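You operate a simulated robot arm through the tools that you are given. There is no shell and no other tool.

The job below is to be done with a simulated two-armed robot. You get a single attempt, and the scene is never put back.

TASK
Change the engine's filter for the kind its plate names, seal oiled first.
Fine: old filter in the scrap tray; dab the new seal on the soak mat; screw it home.
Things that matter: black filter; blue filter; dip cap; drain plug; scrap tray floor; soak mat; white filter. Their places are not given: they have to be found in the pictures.

Only the result counts: the job must be done as asked and must still hold three seconds after the hand-in. Knocking over, shifting, dropping, spilling or breaking anything else fails it. Lids that push on must go on centred and level and be pressed home; caps that screw on are set level and turned clockwise until they are tight.

THE ROBOT
Two 7-joint arms with fingered hands on one trunk that stands fixed in place. Base frame: the origin is at the foot of the trunk, x ahead of it, y to its left, z up; the work surface is at about z = 820. Lengths are in mm, angles in degrees, forces in N, time in s.
The left shoulder is at [50, 214, 869], the right one opposite. With the tool pointing down near the work surface each hand reaches from about 380 to 880 mm from the base axis, measured 20 degrees to its own side. Payload 3 kg a hand.
Tool frame (each hand has its own): the origin (TCP) lies between the finger pads and is the grasp point; the fingertips stand 26 mm ahead of it; z points along the fingers, y is the line along which they close. The gripper opens to 132 mm; its body begins 73 mm behind the TCP. The gripper is a hand of 3 fingers: y runs from the thumb to the fingers, the wrist lies at [0, 0, -229] in the tool frame, and closing takes about 1.5 s.
Orientation is that of the tool frame in the base frame, as a unit quaternion [x, y, z, w]. With the fingers straight down and closing along the base's y, the tool's x points along the base's -x, its y along +y and its z along -z.

THE INTERFACE
- The arms move only by the tool jog_arm. It takes "left_motion", "right_motion" or both (then of equal length, played together; a hand with none holds still); each is a list of rows, each a list of 2 entries, a list of its own where there are three numbers: the turn, a rotation vector about the base's x, y, z in units of 5 degrees (1.0 is 5 degrees), then the shift along the base's x, y, z in units of 40 mm (1.0 is 40 mm). In form: [[[ax, ay, az], [dx, dy, dz]], ...]. A call has 1 to 20 rows; each row shifts and turns the commanded pose from where the row before left it. "left_jaw" and "right_jaw" are, for a hand that has rows, the gripper command, from -1 (fully open) to 1 (shut), values between in proportion, set as the call begins (left out, the last holds). A call with a number of a shift or a turn outside -1 to 1 is refused whole. Each row takes 0.2 s and may step no farther than 50 mm and 8.6 degrees from the row before; otherwise, or with a gripper value out of range, the whole call is refused. A pose out of reach is approached as far as the arm can. The call stops where the force on the tool passes 40 N (or 10 N more than at its start, if that is more) or the arm is blocked; 0.2 s more then pass. The fingers move at their own pace (about 72 mm/s each) and stop on an object; they squeeze with about 27 N. The grip force told is the motor's: it shows also when the fingers shut on nothing. Time passes only in rows, and 0.2 s behind the last, so rows that do not move let the fingers close. It gives the time, the measured TCP pose, the force on the tool (base axes), the opening and the grip force at its end, in the units of the frame above (readings bear some noise), with the torque about the TCP (base axes, N m) and any sound that the robot's microphone picked up.
- Cameras (640 x 400 px; columns grow to the right, rows downward): "scene" is now at [25.6, -49.1, 1507.9]; the picture's right is [-0.53, -0.85, 0.00], its down [-0.48, 0.30, -0.82] and it looks along [0.69, -0.44, -0.57] (base axes); focal length 341 px, centre (320, 200). "left" rides on the left gripper at [-62, 3, -92] in its tool frame; the picture's right is [-0.05, -1.00, 0.00], its down [0.83, -0.04, -0.56] and it looks along [0.55, -0.03, 0.83] (tool axes); focal length 230 px, centre (320, 200). "right" rides on the right gripper at [62, 3, -92] in its tool frame; the picture's right is [-0.05, 1.00, 0.00], its down [-0.83, -0.04, -0.56] and it looks along [-0.55, -0.03, 0.83] (tool axes); focal length 230 px, centre (320, 200).
- capture(camera): a new picture of that camera. It takes no simulated time.
- set_fingers(finger1, finger2, thumb_bend, hand): sets how far each is bent, from 0 (flat) to 100 (curled in); at 30 the hand is open as for a grip, at 70 the pads meet at the TCP. One left out holds its place. A second passes; each finger stops where it meets its share of the squeeze, and holds until it gets a number again. A gripper value or a shape takes the hand back. It gives what a move gives, with no picture; readings hold the bend of each and the force on the fingers (four entries, about 0 where the hand has none), thumb and palm.
- preshape(shape, hand): the hand has 3 fingers and takes this shape, open, in about a second: jaw (thumb against the fingers, like two jaws); tri (thumb and two fingers); tip (a fingertip pinch); poke (one finger out to press); point (the index stretched); flat (the hand flat); cup (the hand cupped); fist (a fist). The gripper value then closes the fingers along that shape, each until it touches; the sizes above hold for jaw. It gives what a move gives, with no picture.
- pan_tilt(pan, tilt): turns the head with the scene camera to pan (to the left, within 86 degrees either way) and tilt (down, from -29 to 69), counted from straight ahead of the robot. It gives what a move gives.
- measure_at(camera, pixels): for up to 12 pixels [column, row] of the newest picture of that camera ("zoom" is the newest enlarged one), the place [x, y, z] in the base frame of the surface seen there, good to about 3 mm. It takes no simulated time.
- zoom(camera, box): a new picture of the part [left, top, right, bottom] of that camera's present view, enlarged. It takes no simulated time.
- close_job(): hands the job in; it is judged then, once.

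Leave the grippers open and the arms clear of the work at the hand-in unless told otherwise.

The tools are called after "Emit:" as a command line: name --argument value ..., lists and objects as JSON in quotes. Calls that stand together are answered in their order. jog_arm: Moves the arms, as the interface text tells. Its arguments: {"type":"object","properties":{"left_motion":{"type":"array","items":{"type":"array"}},"left_jaw":{"type":"number"},"right_motion":{"type":"array","items":{"type":"array"}},"right_jaw":{"type":"number"}},"required":[]} The other tools are called the same way: preshape (shape, hand) gives the hand a shape; set_fingers (finger1, finger2, thumb_bend, hand) moves the fingers one by one; pan_tilt (pan, tilt) turns the head that bears the scene camera; capture (camera) takes a picture; measure_at (camera, pixels) gives the place of the surface under pixels of a picture; zoom (camera, box) takes an enlarged picture of a part of a camera's view; close_job () hands the job in.

At the start:

```text
time_s: 0.0
left_tool_pos: [434.3, -43.5, 1206.1]
left_orientation: [0.26, 0.966, 0.001, 0.0]
left_force: [0.3, 0.2, -0.1]
left_wrist_torque: [-0.03, -0.01, -0.03]
left_gripper_width: 132.0
left_grasp_force: 0.0
left_shape: jaw
left_bend: [30.0, 30.0, 30.0]
left_finger forces: [0.0, 0.1, 0.1, 0.1, 0.0, 0.0]
right_tool_pos: [350.8, -401.3, 1205.7]
right_orientation: [0.26, 0.966, 0.0, 0.0]
right_force: [0.9, 0.8, -1.1]
right_wrist_torque: [0.0, 0.0, 0.01]
right_gripper_width: 131.5
right_grasp_force: 0.1
right_shape: jaw
right_bend: [30.0, 30.0, 30.0]
right_finger forces: [0.0, 0.0, 0.1, 0.0, 0.1, 0.0]
head pan, tilt (commanded): [-32.2, 34.9]
```

scene: 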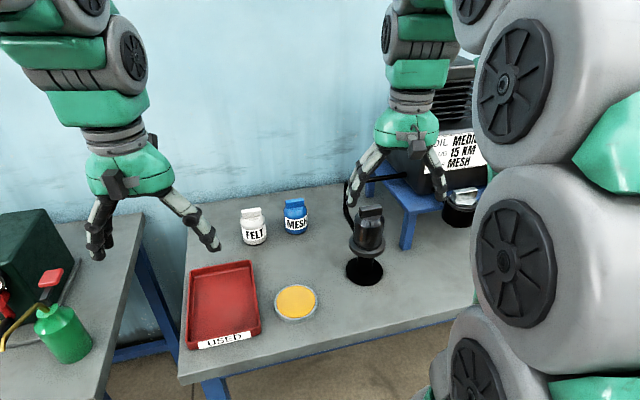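
right: 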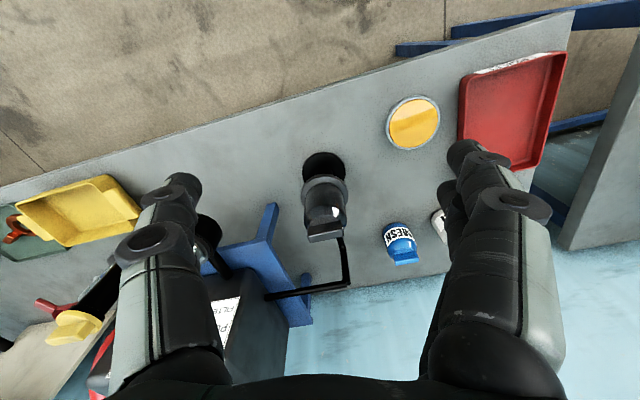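
left: 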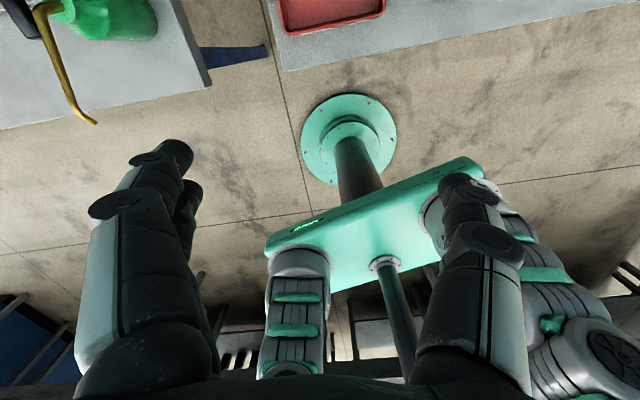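

I see a red tray (about 222,305), a yellow mat (296,302), a white FELT filter (253,225), a blue MESH filter (295,215), a black filter on a post (368,235), and a plate on the engine. I'll zoom in on the plate and on the work area first.

Emit:
zoom --camera "scene" --box '[330, 100, 490, 300]'

Emit:
zoom --camera "scene" --box '[170, 180, 410, 360]'

Emit:
zoom --camera "right" --box '[0, 130, 460, 400]'

```text
2.00 times, centred on (410, 200) of scene
```

zoom: 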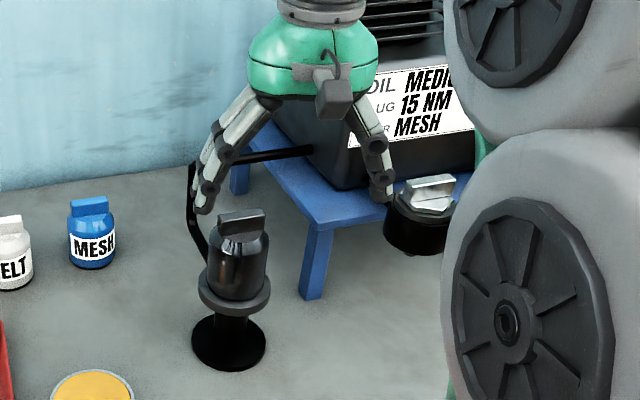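

```text
2.22 times, centred on (290, 270) of scene
```

zoom: 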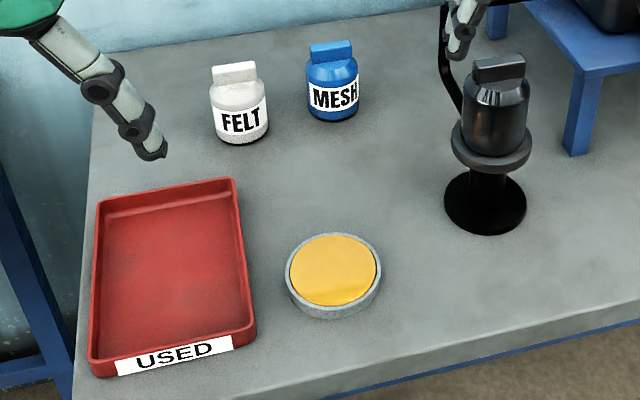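

```text
1.39 times, centred on (230, 265) of right
```

zoom: 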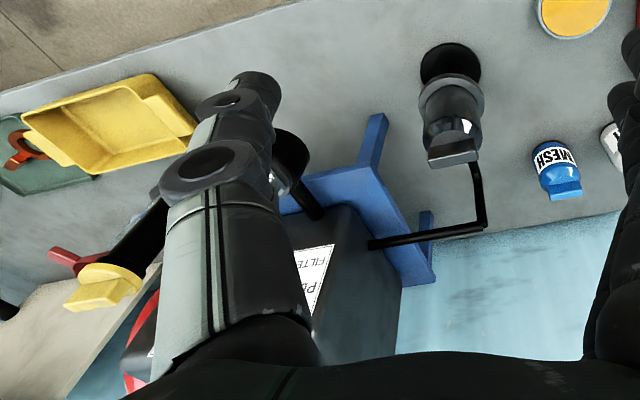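

The plate reads "... FILTER  MESH", so it's the blue filter. Next I'll measure the main objects in the zoomed scene picture.

Emit:
zoom --camera "scene" --box '[230, 190, 410, 302]'

```text
3.56 times, centred on (320, 246) of scene
```

zoom: 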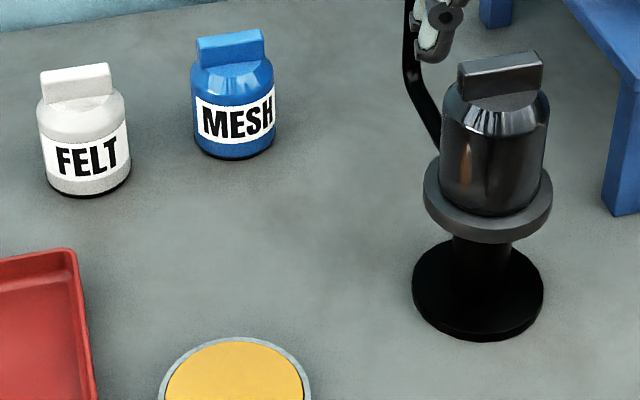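

I'll measure the key points: the blue filter's handle ends, top and bottom, the black filter's handle ends, body and flange, the mat, the tray and the table.

Emit:
measure_at --camera "zoom" --pixels '[[200, 40], [262, 33], [232, 45], [235, 85], [235, 150], [462, 68], [540, 55], [500, 75], [495, 115], [490, 190], [433, 195], [545, 195]]'

Emit:
measure_at --camera "scene" --pixels '[[296, 302], [277, 302], [315, 302], [296, 287], [222, 305], [192, 270], [252, 263], [259, 330], [190, 345], [253, 212], [290, 250], [325, 280]]'

```text
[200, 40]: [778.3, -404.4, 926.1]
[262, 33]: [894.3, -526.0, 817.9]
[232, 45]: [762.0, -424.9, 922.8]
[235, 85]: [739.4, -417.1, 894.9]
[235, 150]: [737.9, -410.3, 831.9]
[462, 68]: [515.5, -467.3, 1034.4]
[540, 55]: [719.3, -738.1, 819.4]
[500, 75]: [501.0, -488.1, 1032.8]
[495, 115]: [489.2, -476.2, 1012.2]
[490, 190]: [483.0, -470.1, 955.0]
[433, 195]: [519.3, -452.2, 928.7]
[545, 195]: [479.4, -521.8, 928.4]
```

```text
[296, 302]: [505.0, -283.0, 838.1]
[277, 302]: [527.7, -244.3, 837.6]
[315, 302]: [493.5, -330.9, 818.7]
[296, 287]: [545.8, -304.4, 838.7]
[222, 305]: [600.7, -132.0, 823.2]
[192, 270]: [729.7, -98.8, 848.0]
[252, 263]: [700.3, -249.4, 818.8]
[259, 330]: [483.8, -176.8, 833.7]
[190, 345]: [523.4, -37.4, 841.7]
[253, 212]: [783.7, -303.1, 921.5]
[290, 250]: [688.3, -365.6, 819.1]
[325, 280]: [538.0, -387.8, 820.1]
```

The black filter sits at about (505,-485) with its handle top near z 1035, and the blue one is near (765,-430) with its top near 925. I'll zoom in tightly on both to get the handle directions.

Emit:
zoom --camera "scene" --box '[275, 190, 323, 220]'

Emit:
zoom --camera "scene" --box '[340, 195, 404, 235]'

```text
13.33 times, centred on (299, 205) of scene
```

zoom: 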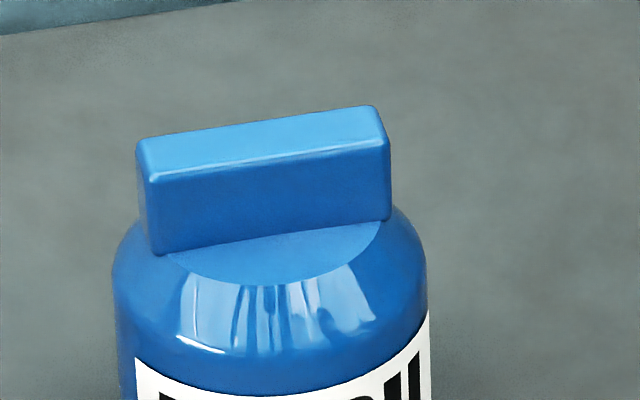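

```text
10.00 times, centred on (372, 215) of scene
```

zoom: 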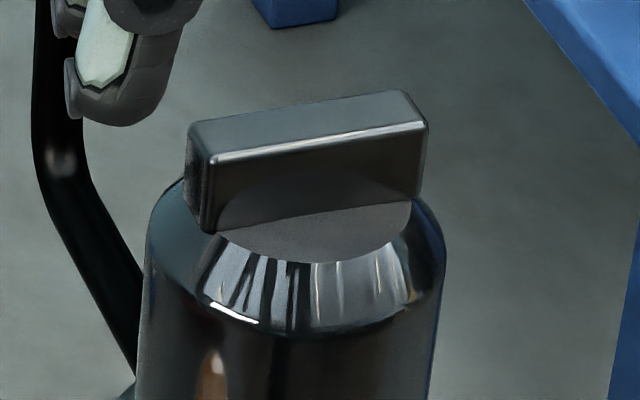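

Next I'll measure the corners of the black handle's top face in this newest zoom.

Emit:
measure_at --camera "zoom" --pixels '[[195, 126], [214, 158], [421, 124], [402, 95], [308, 125], [212, 222], [310, 150], [310, 205], [310, 235], [150, 260], [440, 260], [295, 380]]'

Emit:
zoom --camera "scene" --box '[275, 190, 323, 220]'

```text
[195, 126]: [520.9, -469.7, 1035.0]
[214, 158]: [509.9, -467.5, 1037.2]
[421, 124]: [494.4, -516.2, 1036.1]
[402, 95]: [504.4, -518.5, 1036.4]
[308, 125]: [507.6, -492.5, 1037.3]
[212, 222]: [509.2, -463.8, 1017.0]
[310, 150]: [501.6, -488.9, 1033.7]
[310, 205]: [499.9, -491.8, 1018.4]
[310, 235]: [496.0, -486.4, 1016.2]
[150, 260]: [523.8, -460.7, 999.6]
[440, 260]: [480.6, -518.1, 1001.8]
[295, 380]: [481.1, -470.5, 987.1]
```

```text
13.33 times, centred on (299, 205) of scene
```

zoom: 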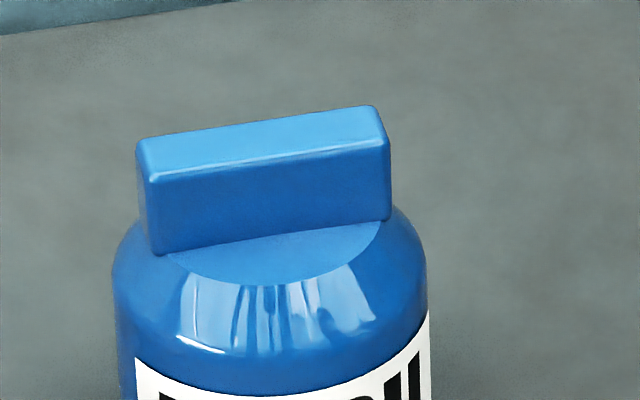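

Emit:
measure_at --camera "zoom" --pixels '[[142, 148], [155, 178], [385, 140], [374, 109], [265, 145], [160, 248], [388, 212], [270, 200], [270, 250], [118, 280], [422, 265], [270, 370]]'

```text
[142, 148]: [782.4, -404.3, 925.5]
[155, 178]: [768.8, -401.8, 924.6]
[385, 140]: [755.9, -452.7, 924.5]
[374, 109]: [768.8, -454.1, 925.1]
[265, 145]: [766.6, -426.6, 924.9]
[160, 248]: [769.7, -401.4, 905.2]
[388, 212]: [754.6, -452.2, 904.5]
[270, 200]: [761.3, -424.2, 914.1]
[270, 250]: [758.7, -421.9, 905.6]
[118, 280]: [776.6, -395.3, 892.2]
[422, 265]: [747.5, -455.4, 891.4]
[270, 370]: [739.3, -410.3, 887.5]
```

The blue bar centre is about (769,-428), top 925, along (0.25,0.97). The black bar centre is about (507,-493), top 1036, along (0.31,0.95). Now I'll measure the black pipe, the flange and the post so I know the obstacles around the black filter.

Emit:
zoom --camera "scene" --box '[330, 160, 426, 295]'

Emit:
capture --camera "right"

Emit:
measure_at --camera "right" --pixels '[[345, 282], [342, 250], [300, 292], [340, 180], [322, 168], [325, 205], [343, 195], [270, 215], [300, 320], [400, 240], [402, 258], [388, 232]]'

```text
2.96 times, centred on (378, 228) of scene
```

zoom: 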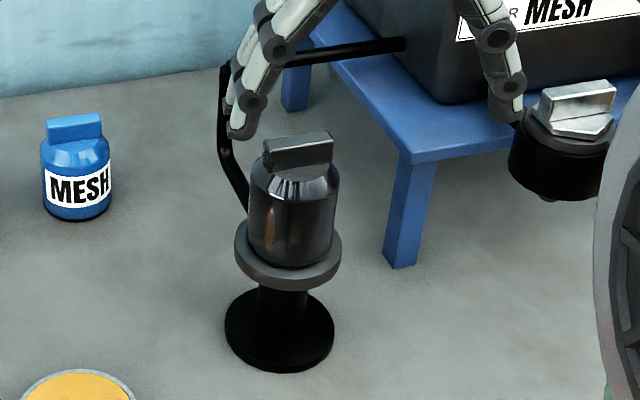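

```text
taken
```

right: 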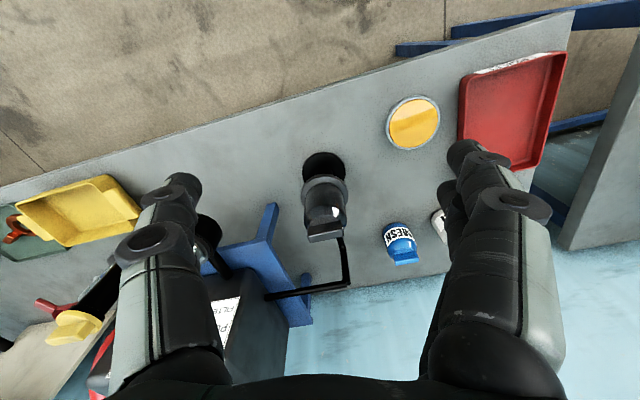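

```text
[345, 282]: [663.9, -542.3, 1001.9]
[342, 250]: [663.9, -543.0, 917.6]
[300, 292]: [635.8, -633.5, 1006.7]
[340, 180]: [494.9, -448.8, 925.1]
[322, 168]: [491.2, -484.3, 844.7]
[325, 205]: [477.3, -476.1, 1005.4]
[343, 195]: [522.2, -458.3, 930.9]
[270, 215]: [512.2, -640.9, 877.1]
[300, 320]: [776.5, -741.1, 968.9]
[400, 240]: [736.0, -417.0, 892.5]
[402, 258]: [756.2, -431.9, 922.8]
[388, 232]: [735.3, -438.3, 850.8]
```

The pipe stays about 160 mm behind the filter, and only its low part comes forward. First I'll move the left hand out of the way to its own side (+y), while the right hand goes above the black filter at (507,-492), high up, with the gripper open.

Emit:
jog_arm --left_motion '[[[0, 0, 0], [0, 1, 0]], [[0, 0, 0], [0, 1, 0]], [[0, 0, 0], [0, 1, 0]], [[0, 0, 0], [0, 1, 0]], [[0, 0, 0], [0, 1, 0]], [[0, 0, 0], [0, 1, 0]]]' --right_motion '[[[0, 0, 0], [0.65, -0.38, -0.2]], [[0, 0, 0], [0.65, -0.38, -0.2]], [[0, 0, 0], [0.65, -0.38, -0.2]], [[0, 0, 0], [0.65, -0.38, -0.2]], [[0, 0, 0], [0.65, -0.38, -0.2]], [[0, 0, 0], [0.65, -0.38, -0.2]]]'

```text
time_s: 1.4
left_tool_pos: [432.7, 197.1, 1204.2]
left_orientation: [0.26, 0.966, 0.0, 0.0]
left_force: [0.4, -0.3, 0.5]
left_wrist_torque: [0.03, 0.01, -0.04]
left_gripper_width: 131.9
left_grasp_force: 0.1
left_shape: jaw
left_bend: [30.0, 30.0, 30.0]
left_finger forces: [0.0, 0.0, 0.1, 0.1, 0.0, 0.0]
right_tool_pos: [506.9, -491.7, 1157.6]
right_orientation: [0.259, 0.966, 0.0, 0.0]
right_force: [-0.2, -0.1, -0.1]
right_wrist_torque: [0.0, -0.01, 0.0]
right_gripper_width: 131.9
right_grasp_force: 0.1
right_shape: jaw
right_bend: [30.0, 30.0, 30.0]
right_finger forces: [0.0, 0.0, 0.1, 0.1, 0.0, 0.0]
head pan, tilt (commanded): [-32.2, 34.9]
```

Both arms got there. Now I'll look through both cameras to check the right hand's alignment above the black filter.

Emit:
capture --camera "right"

Emit:
capture --camera "scene"

```text
taken
```

right: 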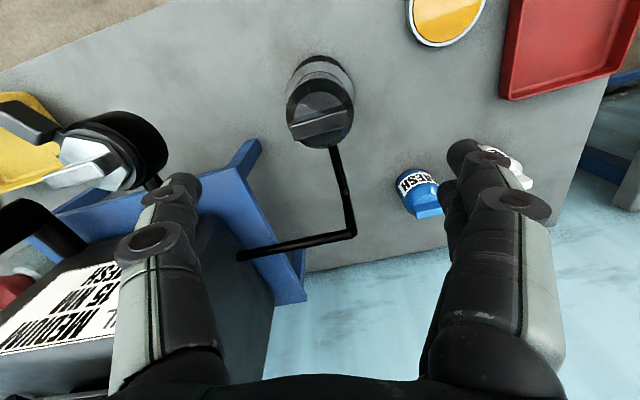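

```text
taken
```

scene: 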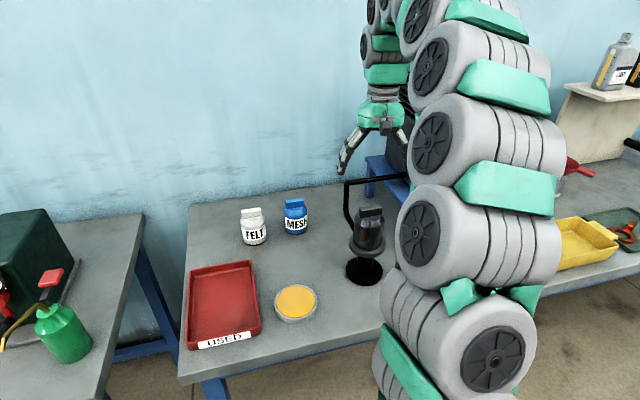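

The bar sits right under the TCP. I'll measure the silver knob, the trestle edge and the pipe in this picture to check how much room the fingers have to sweep.

Emit:
measure_at --camera "right" --pixels '[[90, 160], [150, 140], [130, 120], [245, 155], [250, 185], [345, 180], [350, 225], [333, 155], [300, 130], [345, 118], [350, 100], [320, 60]]'

```text
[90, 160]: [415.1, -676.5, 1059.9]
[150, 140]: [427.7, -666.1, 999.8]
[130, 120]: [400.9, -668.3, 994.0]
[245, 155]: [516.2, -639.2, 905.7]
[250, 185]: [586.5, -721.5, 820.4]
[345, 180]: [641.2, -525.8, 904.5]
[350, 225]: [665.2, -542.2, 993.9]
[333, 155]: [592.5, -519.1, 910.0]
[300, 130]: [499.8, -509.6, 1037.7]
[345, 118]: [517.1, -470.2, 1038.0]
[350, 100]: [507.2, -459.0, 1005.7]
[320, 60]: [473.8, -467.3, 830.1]
```

Clearances look fine: the knob is 206 mm away and the pipe is low. Now I'll test how far the wrist can turn clockwise, so I can start the unscrewing from that side. This is 90 degrees in free air.

Emit:
jog_arm --right_motion '[[[0, 0, -1], [0, 0, 0]], [[0, 0, -1], [0, 0, 0]], [[0, 0, -1], [0, 0, 0]], [[0, 0, -1], [0, 0, 0]], [[0, 0, -1], [0, 0, 0]], [[0, 0, -1], [0, 0, 0]], [[0, 0, -1], [0, 0, 0]], [[0, 0, -1], [0, 0, 0]], [[0, 0, -1], [0, 0, 0]], [[0, 0, -1], [0, 0, 0]], [[0, 0, -1], [0, 0, 0]], [[0, 0, -1], [0, 0, 0]], [[0, 0, -1], [0, 0, 0]], [[0, 0, -1], [0, 0, 0]], [[0, 0, -1], [0, 0, 0]], [[0, 0, -1], [0, 0, 0]], [[0, 0, -1], [0, 0, 0]], [[0, 0, -1], [0, 0, 0]]]'

```text
time_s: 5.2
left_tool_pos: [434.2, 197.3, 1206.0]
left_orientation: [0.259, 0.966, 0.0, 0.0]
left_force: [0.6, 0.4, -1.3]
left_wrist_torque: [0.01, -0.01, 0.0]
left_gripper_width: 131.9
left_grasp_force: 0.0
left_shape: jaw
left_bend: [30.0, 30.0, 30.0]
left_finger forces: [0.1, 0.0, 0.0, 0.1, 0.0, 0.1]
right_tool_pos: [506.6, -491.5, 1157.2]
right_orientation: [0.867, 0.498, 0.0, 0.001]
right_force: [-0.1, -0.4, 0.3]
right_wrist_torque: [0.03, 0.0, -0.02]
right_gripper_width: 131.6
right_grasp_force: 0.0
right_shape: jaw
right_bend: [30.0, 30.0, 30.0]
right_finger forces: [0.0, 0.0, 0.0, 0.0, 0.0, 0.0]
head pan, tilt (commanded): [-32.2, 34.9]
```

The wrist turned freely to this yaw, with the bar now roughly across the closing line. I'll go down so the fingers straddle the black filter's body, first to about z 1040, and then take a look.

Emit:
jog_arm --right_motion '[[[0, 0, 0], [0, 0, -1]], [[0, 0, 0], [0, 0, -1]], [[0, 0, 0], [0, 0, -0.9]]]'

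Emit:
capture --camera "right"

Emit:
zoom --camera "scene" --box '[310, 110, 430, 300]'

```text
time_s: 6.0
left_tool_pos: [434.6, 197.1, 1204.8]
left_orientation: [0.26, 0.966, 0.0, 0.0]
left_force: [-0.3, -0.7, -0.4]
left_wrist_torque: [0.0, 0.0, -0.02]
left_gripper_width: 132.2
left_grasp_force: 0.0
left_shape: jaw
left_bend: [30.0, 30.0, 30.0]
left_finger forces: [0.0, 0.0, 0.1, 0.0, 0.0, 0.1]
right_tool_pos: [506.9, -491.2, 1040.0]
right_orientation: [0.867, 0.499, 0.001, 0.0]
right_force: [-0.2, -0.2, 0.5]
right_wrist_torque: [-0.01, -0.01, 0.0]
right_gripper_width: 131.8
right_grasp_force: 0.1
right_shape: jaw
right_bend: [30.0, 30.0, 30.0]
right_finger forces: [0.0, 0.0, 0.1, 0.0, 0.0, 0.1]
head pan, tilt (commanded): [-32.2, 34.9]
```

```text
taken
```

right: 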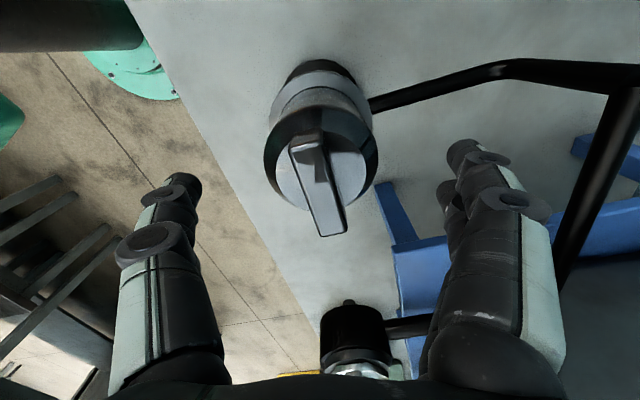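

```text
2.11 times, centred on (370, 205) of scene
```

zoom: 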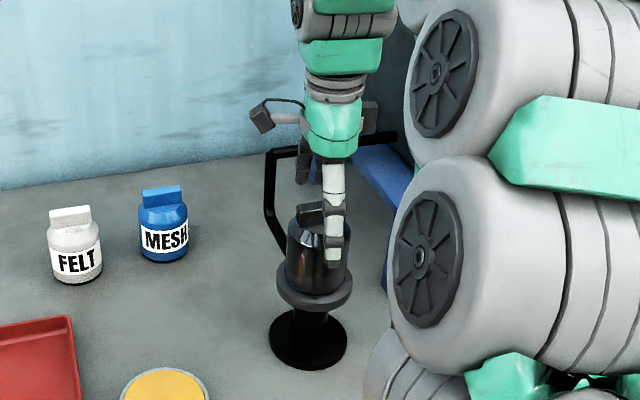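

The filter is centred between thumb and fingers. I'll go down 60 mm more to z about 979, with the fingertips near 953, above the flange at 930.

Emit:
jog_arm --right_motion '[[[0, 0, 0], [0, 0, -0.8]], [[0, 0, 0], [0, 0, -0.72]]]'

Emit:
capture --camera "right"

Emit:
zoom --camera "scene" --box '[310, 140, 430, 300]'

```text
time_s: 6.6
left_tool_pos: [435.8, 197.4, 1206.1]
left_orientation: [0.259, 0.966, -0.001, 0.0]
left_force: [0.1, -0.3, -0.2]
left_wrist_torque: [-0.02, 0.01, 0.03]
left_gripper_width: 131.8
left_grasp_force: 0.1
left_shape: jaw
left_bend: [30.0, 30.0, 30.0]
left_finger forces: [0.1, 0.0, 0.0, 0.1, 0.1, 0.1]
right_tool_pos: [507.7, -490.5, 982.2]
right_orientation: [0.866, 0.499, 0.0, 0.0]
right_force: [0.5, -0.3, 1.1]
right_wrist_torque: [0.0, 0.02, -0.02]
right_gripper_width: 131.8
right_grasp_force: 0.0
right_shape: jaw
right_bend: [30.0, 30.0, 30.0]
right_finger forces: [0.0, 0.1, 0.1, 0.1, 0.1, 0.1]
head pan, tilt (commanded): [-32.2, 34.9]
```

```text
taken
```

right: 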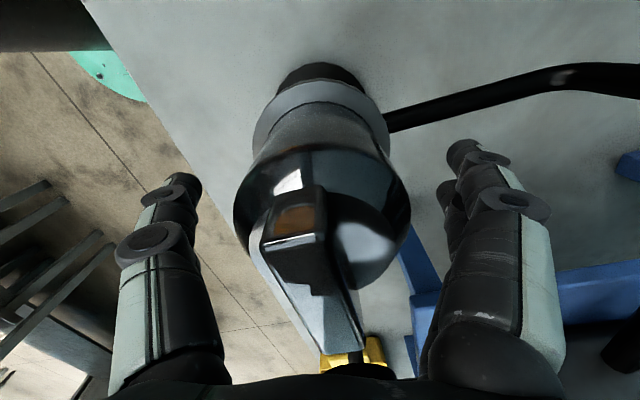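

```text
2.50 times, centred on (370, 220) of scene
```

zoom: 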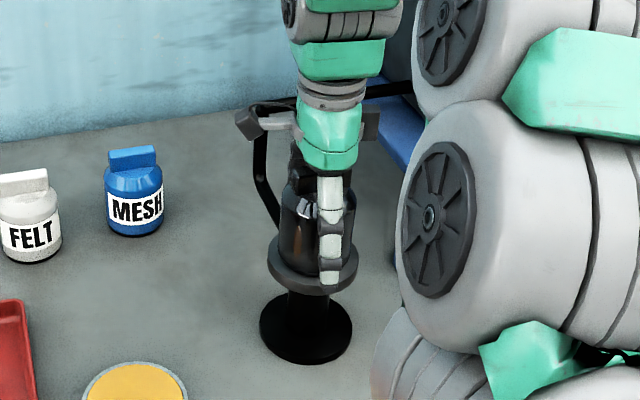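

The fingers straddle the body with the palm clear of the bar. Closing the right gripper now.

Emit:
jog_arm --right_motion '[[[0, 0, 0], [0, 0, 0]], [[0, 0, 0], [0, 0, 0]], [[0, 0, 0], [0, 0, 0]], [[0, 0, 0], [0, 0, 0]], [[0, 0, 0], [0, 0, 0]], [[0, 0, 0], [0, 0, 0]], [[0, 0, 0], [0, 0, 0]], [[0, 0, 0], [0, 0, 0]]]' --right_jaw 1

Emit:
capture --camera "right"

```text
time_s: 8.4
left_tool_pos: [434.7, 197.3, 1205.7]
left_orientation: [0.26, 0.966, 0.0, 0.0]
left_force: [-0.5, 0.9, -0.3]
left_wrist_torque: [0.03, -0.03, -0.05]
left_gripper_width: 131.8
left_grasp_force: 0.0
left_shape: jaw
left_bend: [30.0, 30.0, 30.0]
left_finger forces: [0.0, 0.1, 0.0, 0.1, 0.0, 0.0]
right_tool_pos: [507.6, -490.5, 981.4]
right_orientation: [0.867, 0.499, 0.0, 0.0]
right_force: [0.9, 2.1, -0.9]
right_wrist_torque: [0.03, -0.02, 0.07]
right_gripper_width: 62.6
right_grasp_force: 26.8
right_shape: jaw
right_bend: [73.0, 73.0, 70.0]
right_finger forces: [12.3, 12.3, 0.0, 0.0, 24.6, 0.1]
head pan, tilt (commanded): [-32.2, 34.9]
```

```text
taken
```

right: 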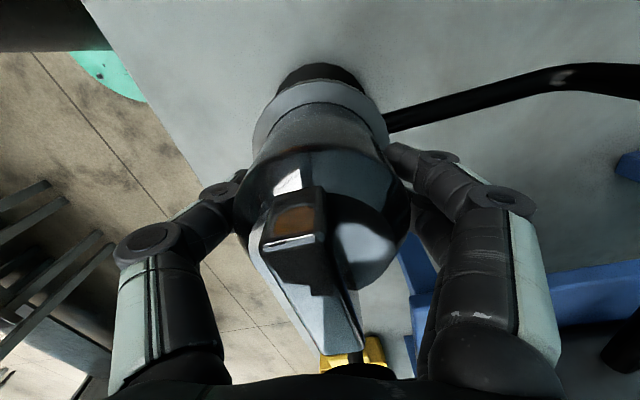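

The body is gripped at 62.6 mm with 27 N. Now I'll turn counterclockwise (+z) 20 degrees to test, and watch the torque.

Emit:
jog_arm --right_motion '[[[0, 0, 0.6], [0, 0, 0]], [[0, 0, 0.6], [0, 0, 0]], [[0, 0, 0.6], [0, 0, 0]], [[0, 0, 0.6], [0, 0, 0]], [[0, 0, 0.6], [0, 0, 0]], [[0, 0, 0.6], [0, 0, 0]]]'

Emit:
capture --camera "right"

```text
time_s: 9.8
left_tool_pos: [435.1, 195.9, 1205.1]
left_orientation: [0.26, 0.966, 0.0, -0.001]
left_force: [-0.3, 0.0, 0.4]
left_wrist_torque: [-0.02, -0.03, 0.02]
left_gripper_width: 132.1
left_grasp_force: 0.0
left_shape: jaw
left_bend: [30.0, 30.0, 30.0]
left_finger forces: [0.1, 0.1, 0.0, 0.0, 0.0, 0.1]
right_tool_pos: [507.6, -492.5, 982.2]
right_orientation: [0.778, 0.629, 0.001, 0.0]
right_force: [-3.7, 6.0, 2.7]
right_wrist_torque: [0.14, 0.13, -0.08]
right_gripper_width: 62.5
right_grasp_force: 27.1
right_shape: jaw
right_bend: [73.0, 73.0, 70.0]
right_finger forces: [12.1, 12.0, 0.0, 0.0, 29.8, 0.0]
head pan, tilt (commanded): [-32.2, 34.9]
```

```text
taken
```

right: 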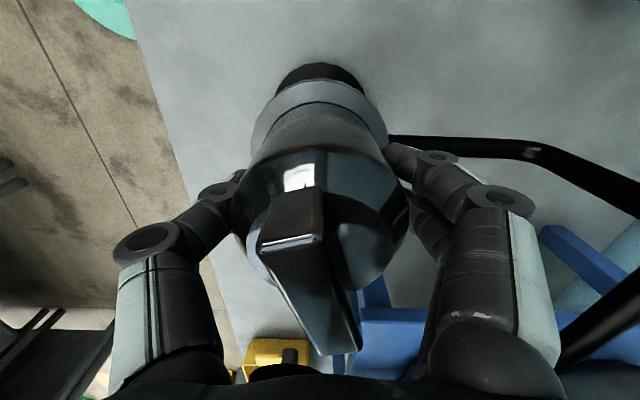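

The bar kept its place in the hand's picture, so the filter turns with the hand at little torque. I'll carry on 60 degrees counterclockwise.

Emit:
jog_arm --right_motion '[[[0, 0, 0.8], [0, 0, 0]], [[0, 0, 0.8], [0, 0, 0]], [[0, 0, 0.8], [0, 0, 0]], [[0, 0, 0.8], [0, 0, 0]], [[0, 0, 0.8], [0, 0, 0]], [[0, 0, 0.8], [0, 0, 0]], [[0, 0, 0.8], [0, 0, 0]], [[0, 0, 0.8], [0, 0, 0]], [[0, 0, 0.8], [0, 0, 0]], [[0, 0, 0.8], [0, 0, 0]], [[0, 0, 0.8], [0, 0, 0]], [[0, 0, 0.8], [0, 0, 0]], [[0, 0, 0.8], [0, 0, 0]], [[0, 0, 0.8], [0, 0, 0]], [[0, 0, 0.8], [0, 0, 0]]]'

Emit:
capture --camera "right"

```text
time_s: 13.0
left_tool_pos: [434.6, 197.4, 1205.9]
left_orientation: [0.26, 0.966, 0.0, 0.0]
left_force: [-0.1, -0.3, -0.1]
left_wrist_torque: [0.02, 0.03, 0.03]
left_gripper_width: 131.9
left_grasp_force: 0.1
left_shape: jaw
left_bend: [30.0, 30.0, 30.0]
left_finger forces: [0.0, 0.0, 0.0, 0.1, 0.0, 0.0]
right_tool_pos: [508.1, -491.6, 980.7]
right_orientation: [0.359, 0.933, 0.0, 0.0]
right_force: [-11.4, 9.5, 14.7]
right_wrist_torque: [0.14, 0.23, -0.06]
right_gripper_width: 62.5
right_grasp_force: 27.1
right_shape: jaw
right_bend: [73.0, 73.0, 70.0]
right_finger forces: [15.8, 13.5, 0.0, 0.1, 28.8, 0.1]
head pan, tilt (commanded): [-32.2, 34.9]
```

```text
taken
```

right: 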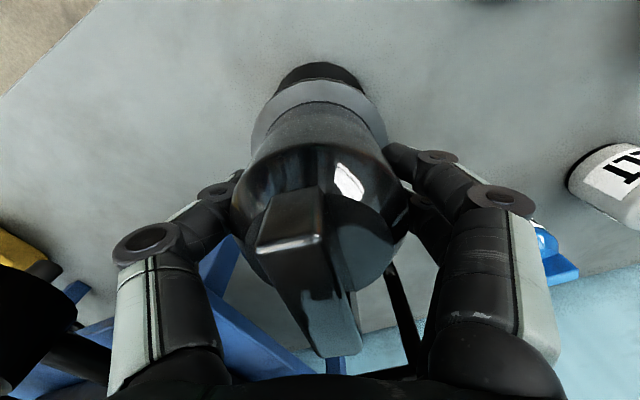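

The upward force grew to about 15 N because the filter rises along its thread, and the side force (-11,+9.5) means the TCP is slightly off its axis. I'll ease both: shift (-3,+2.5) mm and up 2 mm.

Emit:
jog_arm --right_motion '[[[0, 0, 0], [-0.0375, 0.031, 0.025]], [[0, 0, 0], [-0.0375, 0.031, 0.025]], [[0, 0, 0], [0, 0, 0]]]'

```text
time_s: 13.8
left_tool_pos: [435.0, 197.7, 1205.4]
left_orientation: [0.259, 0.966, 0.0, 0.0]
left_force: [0.2, 0.6, 0.4]
left_wrist_torque: [-0.01, -0.03, -0.01]
left_gripper_width: 132.1
left_grasp_force: 0.1
left_shape: jaw
left_bend: [30.0, 30.0, 30.0]
left_finger forces: [0.0, 0.1, 0.1, 0.0, 0.0, 0.0]
right_tool_pos: [506.2, -489.7, 983.9]
right_orientation: [0.359, 0.933, -0.001, 0.002]
right_force: [19.5, -13.4, -6.1]
right_wrist_torque: [-0.26, -0.34, -0.02]
right_gripper_width: 62.1
right_grasp_force: 26.8
right_shape: jaw
right_bend: [73.0, 73.0, 70.0]
right_finger forces: [10.2, 14.9, 0.1, 0.1, 24.1, 0.1]
head pan, tilt (commanded): [-32.2, 34.9]
```

That was too much: stiffness is about 10 N/mm, so the ideal point lies in between. The thread rises about 7 mm per turn. I'll go back by (+1.9,-1.45,-0.6) mm and continue 60 degrees counterclockwise with a matching rise.

Emit:
jog_arm --right_motion '[[[0, 0, 0], [0.0475, -0.036, -0.015]], [[0, 0, 0.8], [-0.0017, -0.0015, 0.0019]], [[0, 0, 0.8], [-0.0017, -0.0015, 0.0019]], [[0, 0, 0.8], [-0.0017, -0.0015, 0.0019]], [[0, 0, 0.8], [-0.0017, -0.0015, 0.0019]], [[0, 0, 0.8], [-0.0017, -0.0015, 0.0019]], [[0, 0, 0.8], [-0.0017, -0.0015, 0.0019]], [[0, 0, 0.8], [-0.0017, -0.0015, 0.0019]], [[0, 0, 0.8], [-0.0017, -0.0015, 0.0019]], [[0, 0, 0.8], [-0.0017, -0.0015, 0.0019]], [[0, 0, 0.8], [-0.0017, -0.0015, 0.0019]], [[0, 0, 0.8], [-0.0017, -0.0015, 0.0019]], [[0, 0, 0.8], [-0.0017, -0.0015, 0.0019]], [[0, 0, 0.8], [-0.0017, -0.0015, 0.0019]], [[0, 0, 0.8], [-0.0017, -0.0015, 0.0019]], [[0, 0, 0.8], [-0.0017, -0.0015, 0.0019]]]'

Emit:
capture --camera "right"

```text
time_s: 17.2
left_tool_pos: [434.3, 196.3, 1205.3]
left_orientation: [0.26, 0.966, 0.0, 0.0]
left_force: [-0.3, -0.1, 0.3]
left_wrist_torque: [-0.04, -0.03, 0.02]
left_gripper_width: 131.8
left_grasp_force: 0.0
left_shape: jaw
left_bend: [30.0, 30.0, 30.0]
left_finger forces: [0.1, 0.0, 0.0, 0.0, 0.1, 0.0]
right_tool_pos: [505.5, -491.8, 983.0]
right_orientation: [-0.156, 0.988, 0.001, -0.001]
right_force: [26.0, 0.6, 2.9]
right_wrist_torque: [0.0, -0.46, -0.03]
right_gripper_width: 61.9
right_grasp_force: 26.5
right_shape: jaw
right_bend: [73.0, 73.0, 70.0]
right_finger forces: [8.7, 12.3, 0.0, 0.0, 29.9, 0.0]
head pan, tilt (commanded): [-32.2, 34.9]
```

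```text
taken
```

right: 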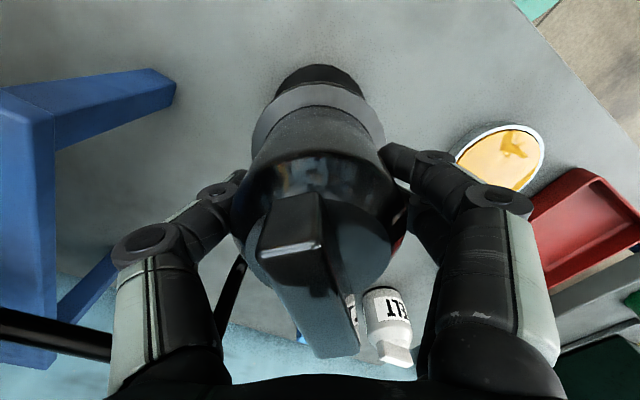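

The rise matches now, but there's 26 N in +x. I'll correct +2.4 mm in x and go on 40 degrees.

Emit:
jog_arm --right_motion '[[[0, 0, 0], [0.06, 0, 0.004]], [[0, 0, 0.8], [0, 0, 0.0019]], [[0, 0, 0.8], [0, 0, 0.0019]], [[0, 0, 0.8], [0, 0, 0.0019]], [[0, 0, 0.8], [0, 0, 0.0019]], [[0, 0, 0.8], [0, 0, 0.0019]], [[0, 0, 0.8], [0, 0, 0.0019]], [[0, 0, 0.8], [0, 0, 0.0019]], [[0, 0, 0.8], [0, 0, 0.0019]], [[0, 0, 0.8], [0, 0, 0.0019]], [[0, 0, 0.8], [0, 0, 0.0019]]]'

```text
time_s: 19.6
left_tool_pos: [434.3, 197.9, 1205.2]
left_orientation: [0.26, 0.966, 0.0, 0.0]
left_force: [-0.1, -0.5, -0.4]
left_wrist_torque: [-0.01, 0.01, 0.0]
left_gripper_width: 131.9
left_grasp_force: 0.1
left_shape: jaw
left_bend: [30.0, 30.0, 30.0]
left_finger forces: [0.1, 0.0, 0.0, 0.1, 0.0, 0.1]
right_tool_pos: [507.2, -493.7, 984.4]
right_orientation: [-0.483, 0.875, -0.001, 0.0]
right_force: [-3.9, -2.1, -0.5]
right_wrist_torque: [-0.03, 0.07, -0.04]
right_gripper_width: 62.1
right_grasp_force: 27.0
right_shape: jaw
right_bend: [73.0, 73.0, 70.0]
right_finger forces: [14.8, 14.1, 0.0, 0.0, 25.9, 0.0]
head pan, tilt (commanded): [-32.2, 34.9]
```

Forces are small now, after about 178 degrees in total. I'll continue 60 degrees more.

Emit:
jog_arm --right_motion '[[[0, 0, 0.8], [0, 0, 0.0019]], [[0, 0, 0.8], [0, 0, 0.0019]], [[0, 0, 0.8], [0, 0, 0.0019]], [[0, 0, 0.8], [0, 0, 0.0019]], [[0, 0, 0.8], [0, 0, 0.0019]], [[0, 0, 0.8], [0, 0, 0.0019]], [[0, 0, 0.8], [0, 0, 0.0019]], [[0, 0, 0.8], [0, 0, 0.0019]], [[0, 0, 0.8], [0, 0, 0.0019]], [[0, 0, 0.8], [0, 0, 0.0019]], [[0, 0, 0.8], [0, 0, 0.0019]], [[0, 0, 0.8], [0, 0, 0.0019]], [[0, 0, 0.8], [0, 0, 0.0019]], [[0, 0, 0.8], [0, 0, 0.0019]], [[0, 0, 0.8], [0, 0, 0.0019]]]'

Emit:
capture --camera "right"

```text
time_s: 20.9
left_tool_pos: [434.0, 196.7, 1206.0]
left_orientation: [0.26, 0.966, 0.0, 0.0]
left_force: [0.0, -0.2, -0.3]
left_wrist_torque: [-0.02, 0.01, 0.01]
left_gripper_width: 131.9
left_grasp_force: 0.1
left_shape: jaw
left_bend: [30.0, 30.0, 30.0]
left_finger forces: [0.0, 0.1, 0.1, 0.1, 0.1, 0.0]
right_tool_pos: [496.6, -488.1, 977.4]
right_orientation: [-0.631, 0.775, -0.01, 0.001]
right_force: [11.2, -5.8, 20.5]
right_wrist_torque: [-0.11, -0.4, -0.18]
right_gripper_width: 62.2
right_grasp_force: 26.9
right_shape: jaw
right_bend: [75.0, 75.0, 70.0]
right_finger forces: [10.4, 10.8, 0.0, 0.0, 33.6, 0.1]
right hand out of reach, approached as far as the arm can: row 5, 6
head pan, tilt (commanded): [-32.2, 34.9]
stopped in row 6 (right hand): the force on the tool passed its limit at 45 N (the readings are from after the stop); the commanded pose is now the measured one
```

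```text
taken
```

right: 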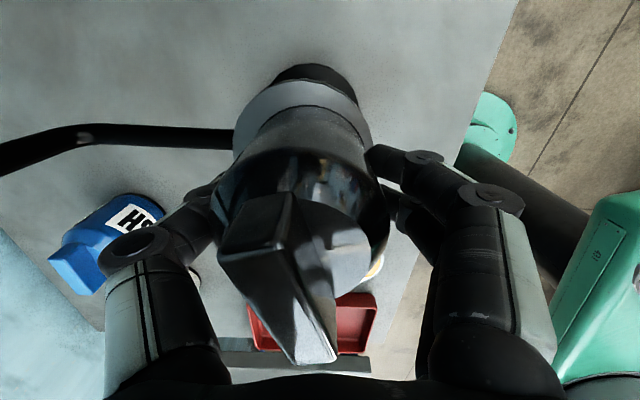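

The wrist reached its limit at yaw about +78, and the tool drifted to (496.6,-488.1,977.4). I'll go back 12 degrees to about +66 and return to (507,-492.4,984.5), levelling the small tilt.

Emit:
jog_arm --right_motion '[[[0.08, 0.08, -0.8], [0.087, -0.036, 0.06]], [[0.08, 0.08, -0.8], [0.087, -0.036, 0.06]], [[0, 0, -0.8], [0.087, -0.036, 0.058]], [[0, 0, 0], [0, 0, 0]]]'

Emit:
capture --camera "right"

```text
time_s: 21.9
left_tool_pos: [435.6, 197.3, 1205.9]
left_orientation: [0.26, 0.966, 0.0, 0.0]
left_force: [0.1, -0.4, 0.3]
left_wrist_torque: [0.02, 0.0, -0.01]
left_gripper_width: 132.2
left_grasp_force: 0.1
left_shape: jaw
left_bend: [30.0, 30.0, 30.0]
left_finger forces: [0.0, 0.0, 0.1, 0.0, 0.0, 0.1]
right_tool_pos: [505.9, -491.1, 984.2]
right_orientation: [-0.546, 0.838, 0.002, -0.001]
right_force: [-0.8, 0.0, -2.1]
right_wrist_torque: [-0.02, 0.05, 0.02]
right_gripper_width: 62.1
right_grasp_force: 27.0
right_shape: jaw
right_bend: [73.0, 73.0, 70.0]
right_finger forces: [13.2, 13.6, 0.0, 0.0, 26.4, 0.0]
head pan, tilt (commanded): [-32.2, 34.9]
```

```text
taken
```

right: 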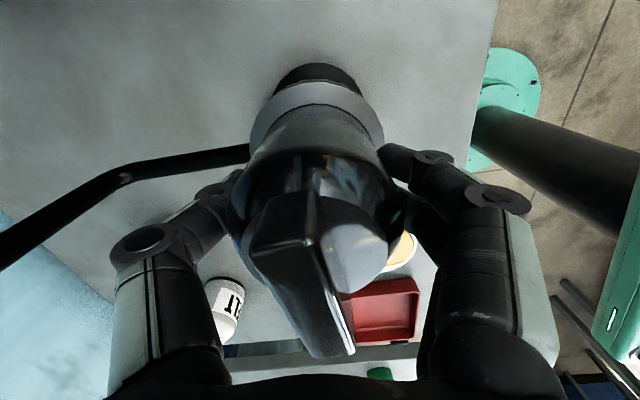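

Forces are near zero at yaw +66. Now I'll open the gripper to regrip.

Emit:
jog_arm --right_motion '[[[0, 0, 0], [0, 0, 0]], [[0, 0, 0], [0, 0, 0]], [[0, 0, 0], [0, 0, 0]], [[0, 0, 0], [0, 0, 0]], [[0, 0, 0], [0, 0, 0]], [[0, 0, 0], [0, 0, 0]]]' --right_jaw -0.7

Emit:
capture --camera "right"

```text
time_s: 23.3
left_tool_pos: [433.6, 197.5, 1205.1]
left_orientation: [0.259, 0.966, 0.0, 0.0]
left_force: [0.3, -0.4, 0.7]
left_wrist_torque: [-0.02, 0.0, 0.0]
left_gripper_width: 131.7
left_grasp_force: 0.1
left_shape: jaw
left_bend: [30.0, 30.0, 30.0]
left_finger forces: [0.0, 0.1, 0.1, 0.0, 0.1, 0.0]
right_tool_pos: [506.5, -491.7, 984.7]
right_orientation: [-0.548, 0.837, 0.002, -0.002]
right_force: [0.0, 0.9, 0.3]
right_wrist_torque: [0.0, 0.02, 0.01]
right_gripper_width: 112.3
right_grasp_force: 0.2
right_shape: jaw
right_bend: [54.0, 54.0, 50.0]
right_finger forces: [0.0, 0.1, 0.0, 0.0, 0.1, 0.0]
head pan, tilt (commanded): [-32.2, 34.9]
```

```text
taken
```

right: 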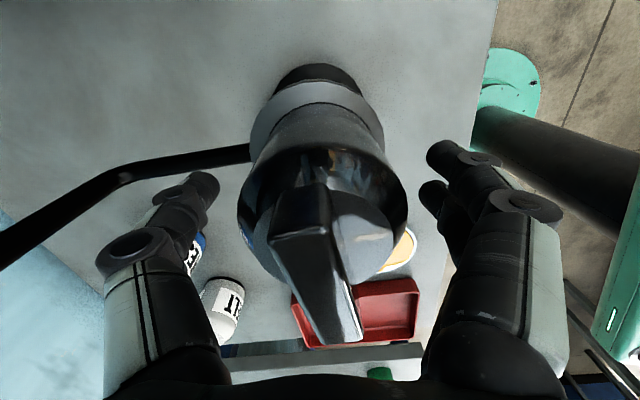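

The gripper is open and the filter stays on its thread. Next I'll turn the open hand back clockwise by 100 degrees, correcting a 0.3 degree tilt on the way.

Emit:
jog_arm --right_motion '[[[-0.012, -0.063, -1], [0, 0, 0]], [[0, 0, -1], [0, 0, 0]], [[0, 0, -1], [0, 0, 0]], [[0, 0, -1], [0, 0, 0]], [[0, 0, -1], [0, 0, 0]], [[0, 0, -1], [0, 0, 0]], [[0, 0, -1], [0, 0, 0]], [[0, 0, -1], [0, 0, 0]], [[0, 0, -1], [0, 0, 0]], [[0, 0, -1], [0, 0, 0]], [[0, 0, -1], [0, 0, 0]], [[0, 0, -1], [0, 0, 0]], [[0, 0, -1], [0, 0, 0]], [[0, 0, -1], [0, 0, 0]], [[0, 0, -1], [0, 0, 0]], [[0, 0, -1], [0, 0, 0]], [[0, 0, -1], [0, 0, 0]], [[0, 0, -1], [0, 0, 0]], [[0, 0, -1], [0, 0, 0]], [[0, 0, -1], [0, 0, 0]]]'

Emit:
jog_arm --right_motion '[[[0, 0, -1], [0, 0, 0]], [[0, 0, -1], [0, 0, 0]], [[0, 0, -1], [0, 0, 0]], [[0, 0, -1], [0, 0, 0]], [[0, 0, -1], [0, 0, 0]], [[0, 0, -1], [0, 0, 0]], [[0, 0, -1], [0, 0, 0]], [[0, 0, -1], [0, 0, 0]], [[0, 0, -1], [0, 0, 0]], [[0, 0, -1], [0, 0, 0]], [[0, 0, -1], [0, 0, 0]], [[0, 0, -1], [0, 0, 0]], [[0, 0, -1], [0, 0, 0]], [[0, 0, -1], [0, 0, 0]], [[0, 0, -1], [0, 0, 0]], [[0, 0, -1], [0, 0, 0]], [[0, 0, -1], [0, 0, 0]]]'

Emit:
capture --camera "right"

```text
time_s: 27.5
left_tool_pos: [433.8, 196.3, 1205.0]
left_orientation: [0.259, 0.966, 0.0, 0.0]
left_force: [-0.3, -0.5, 0.6]
left_wrist_torque: [-0.01, -0.01, 0.02]
left_gripper_width: 132.1
left_grasp_force: 0.0
left_shape: jaw
left_bend: [30.0, 30.0, 30.0]
left_finger forces: [0.0, 0.1, 0.0, 0.0, 0.1, 0.0]
right_tool_pos: [506.5, -492.4, 983.7]
right_orientation: [0.289, 0.957, 0.0, 0.001]
right_force: [-0.1, 0.5, -0.4]
right_wrist_torque: [0.0, -0.01, 0.0]
right_gripper_width: 111.9
right_grasp_force: 0.1
right_shape: jaw
right_bend: [54.0, 54.0, 50.0]
right_finger forces: [0.1, 0.0, 0.1, 0.0, 0.1, 0.0]
head pan, tilt (commanded): [-32.2, 34.9]
```

```text
time_s: 31.1
left_tool_pos: [433.7, 196.7, 1205.7]
left_orientation: [0.26, 0.966, 0.0, 0.0]
left_force: [-0.8, 0.6, 0.8]
left_wrist_torque: [0.01, 0.02, -0.01]
left_gripper_width: 132.0
left_grasp_force: 0.1
left_shape: jaw
left_bend: [30.0, 30.0, 30.0]
left_finger forces: [0.0, 0.0, 0.0, 0.0, 0.0, 0.0]
right_tool_pos: [505.8, -491.0, 984.4]
right_orientation: [0.86, 0.51, -0.002, 0.001]
right_force: [0.5, 0.7, 0.5]
right_wrist_torque: [0.02, -0.02, 0.01]
right_gripper_width: 112.0
right_grasp_force: 0.0
right_shape: jaw
right_bend: [54.0, 54.0, 50.0]
right_finger forces: [0.0, 0.0, 0.0, 0.0, 0.0, 0.0]
head pan, tilt (commanded): [-32.2, 34.9]
```

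```text
taken
```

right: 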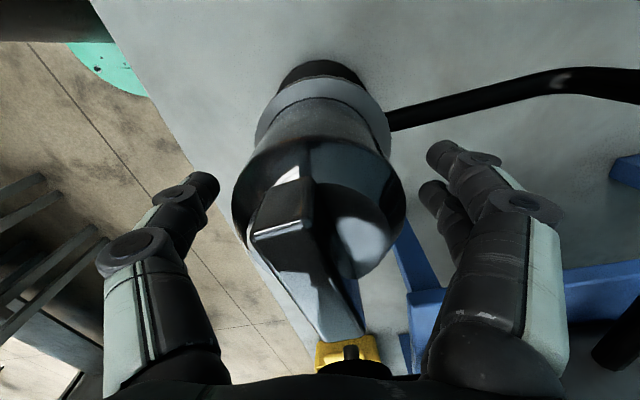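

The hand is back at yaw about -119, centred on the filter. Closing again.

Emit:
jog_arm --right_motion '[[[0, 0, 0], [0, 0, 0]], [[0, 0, 0], [0, 0, 0]], [[0, 0, 0], [0, 0, 0]], [[0, 0, 0], [0, 0, 0]], [[0, 0, 0], [0, 0, 0]], [[0, 0, 0], [0, 0, 0]], [[0, 0, 0], [0, 0, 0]]]' --right_jaw 1

```text
time_s: 32.7
left_tool_pos: [434.2, 196.6, 1205.4]
left_orientation: [0.259, 0.966, 0.0, 0.0]
left_force: [0.2, -0.6, -0.4]
left_wrist_torque: [0.02, 0.0, -0.01]
left_gripper_width: 131.7
left_grasp_force: 0.1
left_shape: jaw
left_bend: [30.0, 30.0, 30.0]
left_finger forces: [0.0, 0.1, 0.0, 0.0, 0.1, 0.0]
right_tool_pos: [505.2, -490.9, 982.9]
right_orientation: [0.86, 0.511, -0.001, 0.001]
right_force: [0.3, -0.4, -0.1]
right_wrist_torque: [-0.03, 0.05, -0.01]
right_gripper_width: 62.0
right_grasp_force: 26.9
right_shape: jaw
right_bend: [73.0, 73.0, 70.0]
right_finger forces: [12.5, 11.6, 0.0, 0.0, 24.5, 0.0]
head pan, tilt (commanded): [-32.2, 34.9]
```

Gripped with almost no side force. Now I'll turn counterclockwise 80 degrees with the rise built in.

Emit:
jog_arm --right_motion '[[[0, 0, 0.8], [0, 0, 0.0019]], [[0, 0, 0.8], [0, 0, 0.0019]], [[0, 0, 0.8], [0, 0, 0.0019]], [[0, 0, 0.8], [0, 0, 0.0019]], [[0, 0, 0.8], [0, 0, 0.0019]], [[0, 0, 0.8], [0, 0, 0.0019]], [[0, 0, 0.8], [0, 0, 0.0019]], [[0, 0, 0.8], [0, 0, 0.0019]], [[0, 0, 0.8], [0, 0, 0.0019]], [[0, 0, 0.8], [0, 0, 0.0019]], [[0, 0, 0.8], [0, 0, 0.0019]], [[0, 0, 0.8], [0, 0, 0.0019]], [[0, 0, 0.8], [0, 0, 0.0019]], [[0, 0, 0.8], [0, 0, 0.0019]], [[0, 0, 0.8], [0, 0, 0.0019]], [[0, 0, 0.8], [0, 0, 0.0019]], [[0, 0, 0.8], [0, 0, 0.0019]], [[0, 0, 0.8], [0, 0, 0.0019]], [[0, 0, 0.8], [0, 0, 0.0019]], [[0, 0, 0.8], [0, 0, 0.0019]]]'

```text
time_s: 36.9
left_tool_pos: [433.5, 196.3, 1205.8]
left_orientation: [0.26, 0.966, -0.001, 0.0]
left_force: [1.0, -0.8, 0.6]
left_wrist_torque: [0.04, -0.03, -0.01]
left_gripper_width: 131.7
left_grasp_force: 0.1
left_shape: jaw
left_bend: [30.0, 30.0, 30.0]
left_finger forces: [0.1, 0.0, 0.0, 0.0, 0.1, 0.1]
right_tool_pos: [505.8, -490.9, 984.8]
right_orientation: [0.33, 0.944, -0.001, 0.0]
right_force: [0.4, -0.1, -1.8]
right_wrist_torque: [0.01, -0.01, 0.02]
right_gripper_width: 61.9
right_grasp_force: 26.5
right_shape: jaw
right_bend: [73.0, 73.0, 70.0]
right_finger forces: [12.5, 11.9, 0.1, 0.0, 24.5, 0.0]
head pan, tilt (commanded): [-32.2, 34.9]
```

Very low forces. The -1.8 N in z could be the filter's own weight or slight lag. I'll turn 80 degrees more, to yaw about +41.

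Emit:
jog_arm --right_motion '[[[0, 0, 0.8], [0, 0, 0.0019]], [[0, 0, 0.8], [0, 0, 0.0019]], [[0, 0, 0.8], [0, 0, 0.0019]], [[0, 0, 0.8], [0, 0, 0.0019]], [[0, 0, 0.8], [0, 0, 0.0019]], [[0, 0, 0.8], [0, 0, 0.0019]], [[0, 0, 0.8], [0, 0, 0.0019]], [[0, 0, 0.8], [0, 0, 0.0019]], [[0, 0, 0.8], [0, 0, 0.0019]], [[0, 0, 0.8], [0, 0, 0.0019]], [[0, 0, 0.8], [0, 0, 0.0019]], [[0, 0, 0.8], [0, 0, 0.0019]], [[0, 0, 0.8], [0, 0, 0.0019]], [[0, 0, 0.8], [0, 0, 0.0019]], [[0, 0, 0.8], [0, 0, 0.0019]], [[0, 0, 0.8], [0, 0, 0.0019]], [[0, 0, 0.8], [0, 0, 0.0019]], [[0, 0, 0.8], [0, 0, 0.0019]], [[0, 0, 0.8], [0, 0, 0.0019]], [[0, 0, 0.8], [0, 0, 0.0019]]]'

Emit:
capture --camera "right"

Emit:
zoom --camera "scene" --box '[310, 140, 430, 300]'

```text
time_s: 41.1
left_tool_pos: [435.1, 197.2, 1206.1]
left_orientation: [0.259, 0.966, -0.001, 0.0]
left_force: [0.0, 0.0, -0.1]
left_wrist_torque: [-0.04, 0.01, 0.0]
left_gripper_width: 131.9
left_grasp_force: 0.0
left_shape: jaw
left_bend: [30.0, 30.0, 30.0]
left_finger forces: [0.0, 0.0, 0.0, 0.0, 0.0, 0.1]
right_tool_pos: [506.0, -491.2, 987.7]
right_orientation: [-0.353, 0.936, 0.0, 0.001]
right_force: [0.3, 0.0, -2.3]
right_wrist_torque: [0.02, 0.01, -0.01]
right_gripper_width: 61.8
right_grasp_force: 26.9
right_shape: jaw
right_bend: [73.0, 73.0, 70.0]
right_finger forces: [12.6, 11.8, 0.0, 0.0, 24.6, 0.0]
head pan, tilt (commanded): [-32.2, 34.9]
```

```text
taken
```

right: 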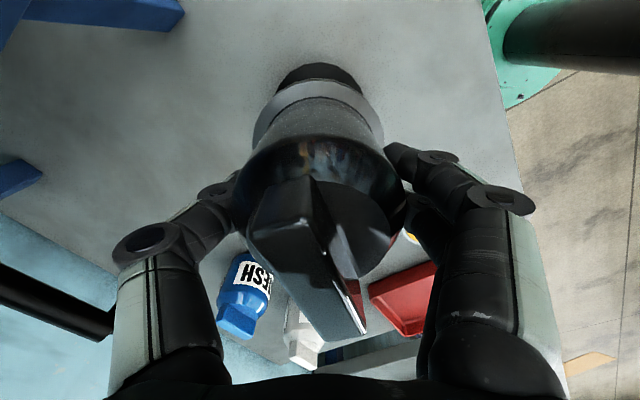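

```text
2.50 times, centred on (370, 220) of scene
```

zoom: 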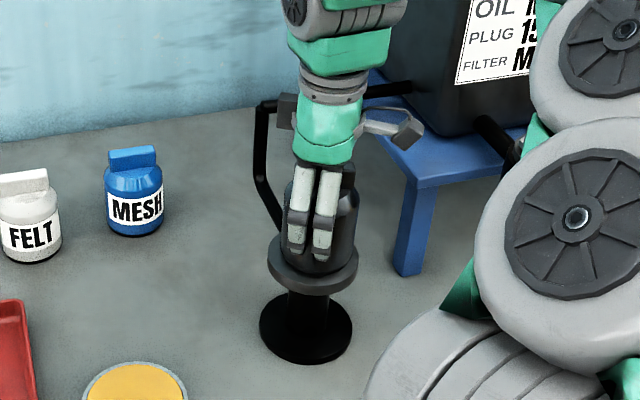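

Side forces are zero and fz is a steady -2.3 N, so it's probably free. I'll test with a gentle 6 mm lift.

Emit:
jog_arm --right_motion '[[[0, 0, 0], [0, 0, 0.05]], [[0, 0, 0], [0, 0, 0.05]], [[0, 0, 0], [0, 0, 0.05]], [[0, 0, 0], [0, 0, 0]]]'

```text
time_s: 42.1
left_tool_pos: [434.7, 197.4, 1205.6]
left_orientation: [0.26, 0.966, 0.0, 0.0]
left_force: [-0.4, 0.2, 0.7]
left_wrist_torque: [-0.01, 0.01, 0.0]
left_gripper_width: 131.9
left_grasp_force: 0.1
left_shape: jaw
left_bend: [30.0, 30.0, 30.0]
left_finger forces: [0.0, 0.0, 0.1, 0.1, 0.1, 0.1]
right_tool_pos: [506.3, -491.5, 993.0]
right_orientation: [-0.354, 0.935, 0.001, 0.0]
right_force: [-0.2, 0.2, -2.3]
right_wrist_torque: [-0.03, 0.0, -0.01]
right_gripper_width: 62.1
right_grasp_force: 26.5
right_shape: jaw
right_bend: [73.0, 73.0, 70.0]
right_finger forces: [12.5, 11.7, 0.0, 0.0, 24.6, 0.0]
head pan, tilt (commanded): [-32.2, 34.9]
```

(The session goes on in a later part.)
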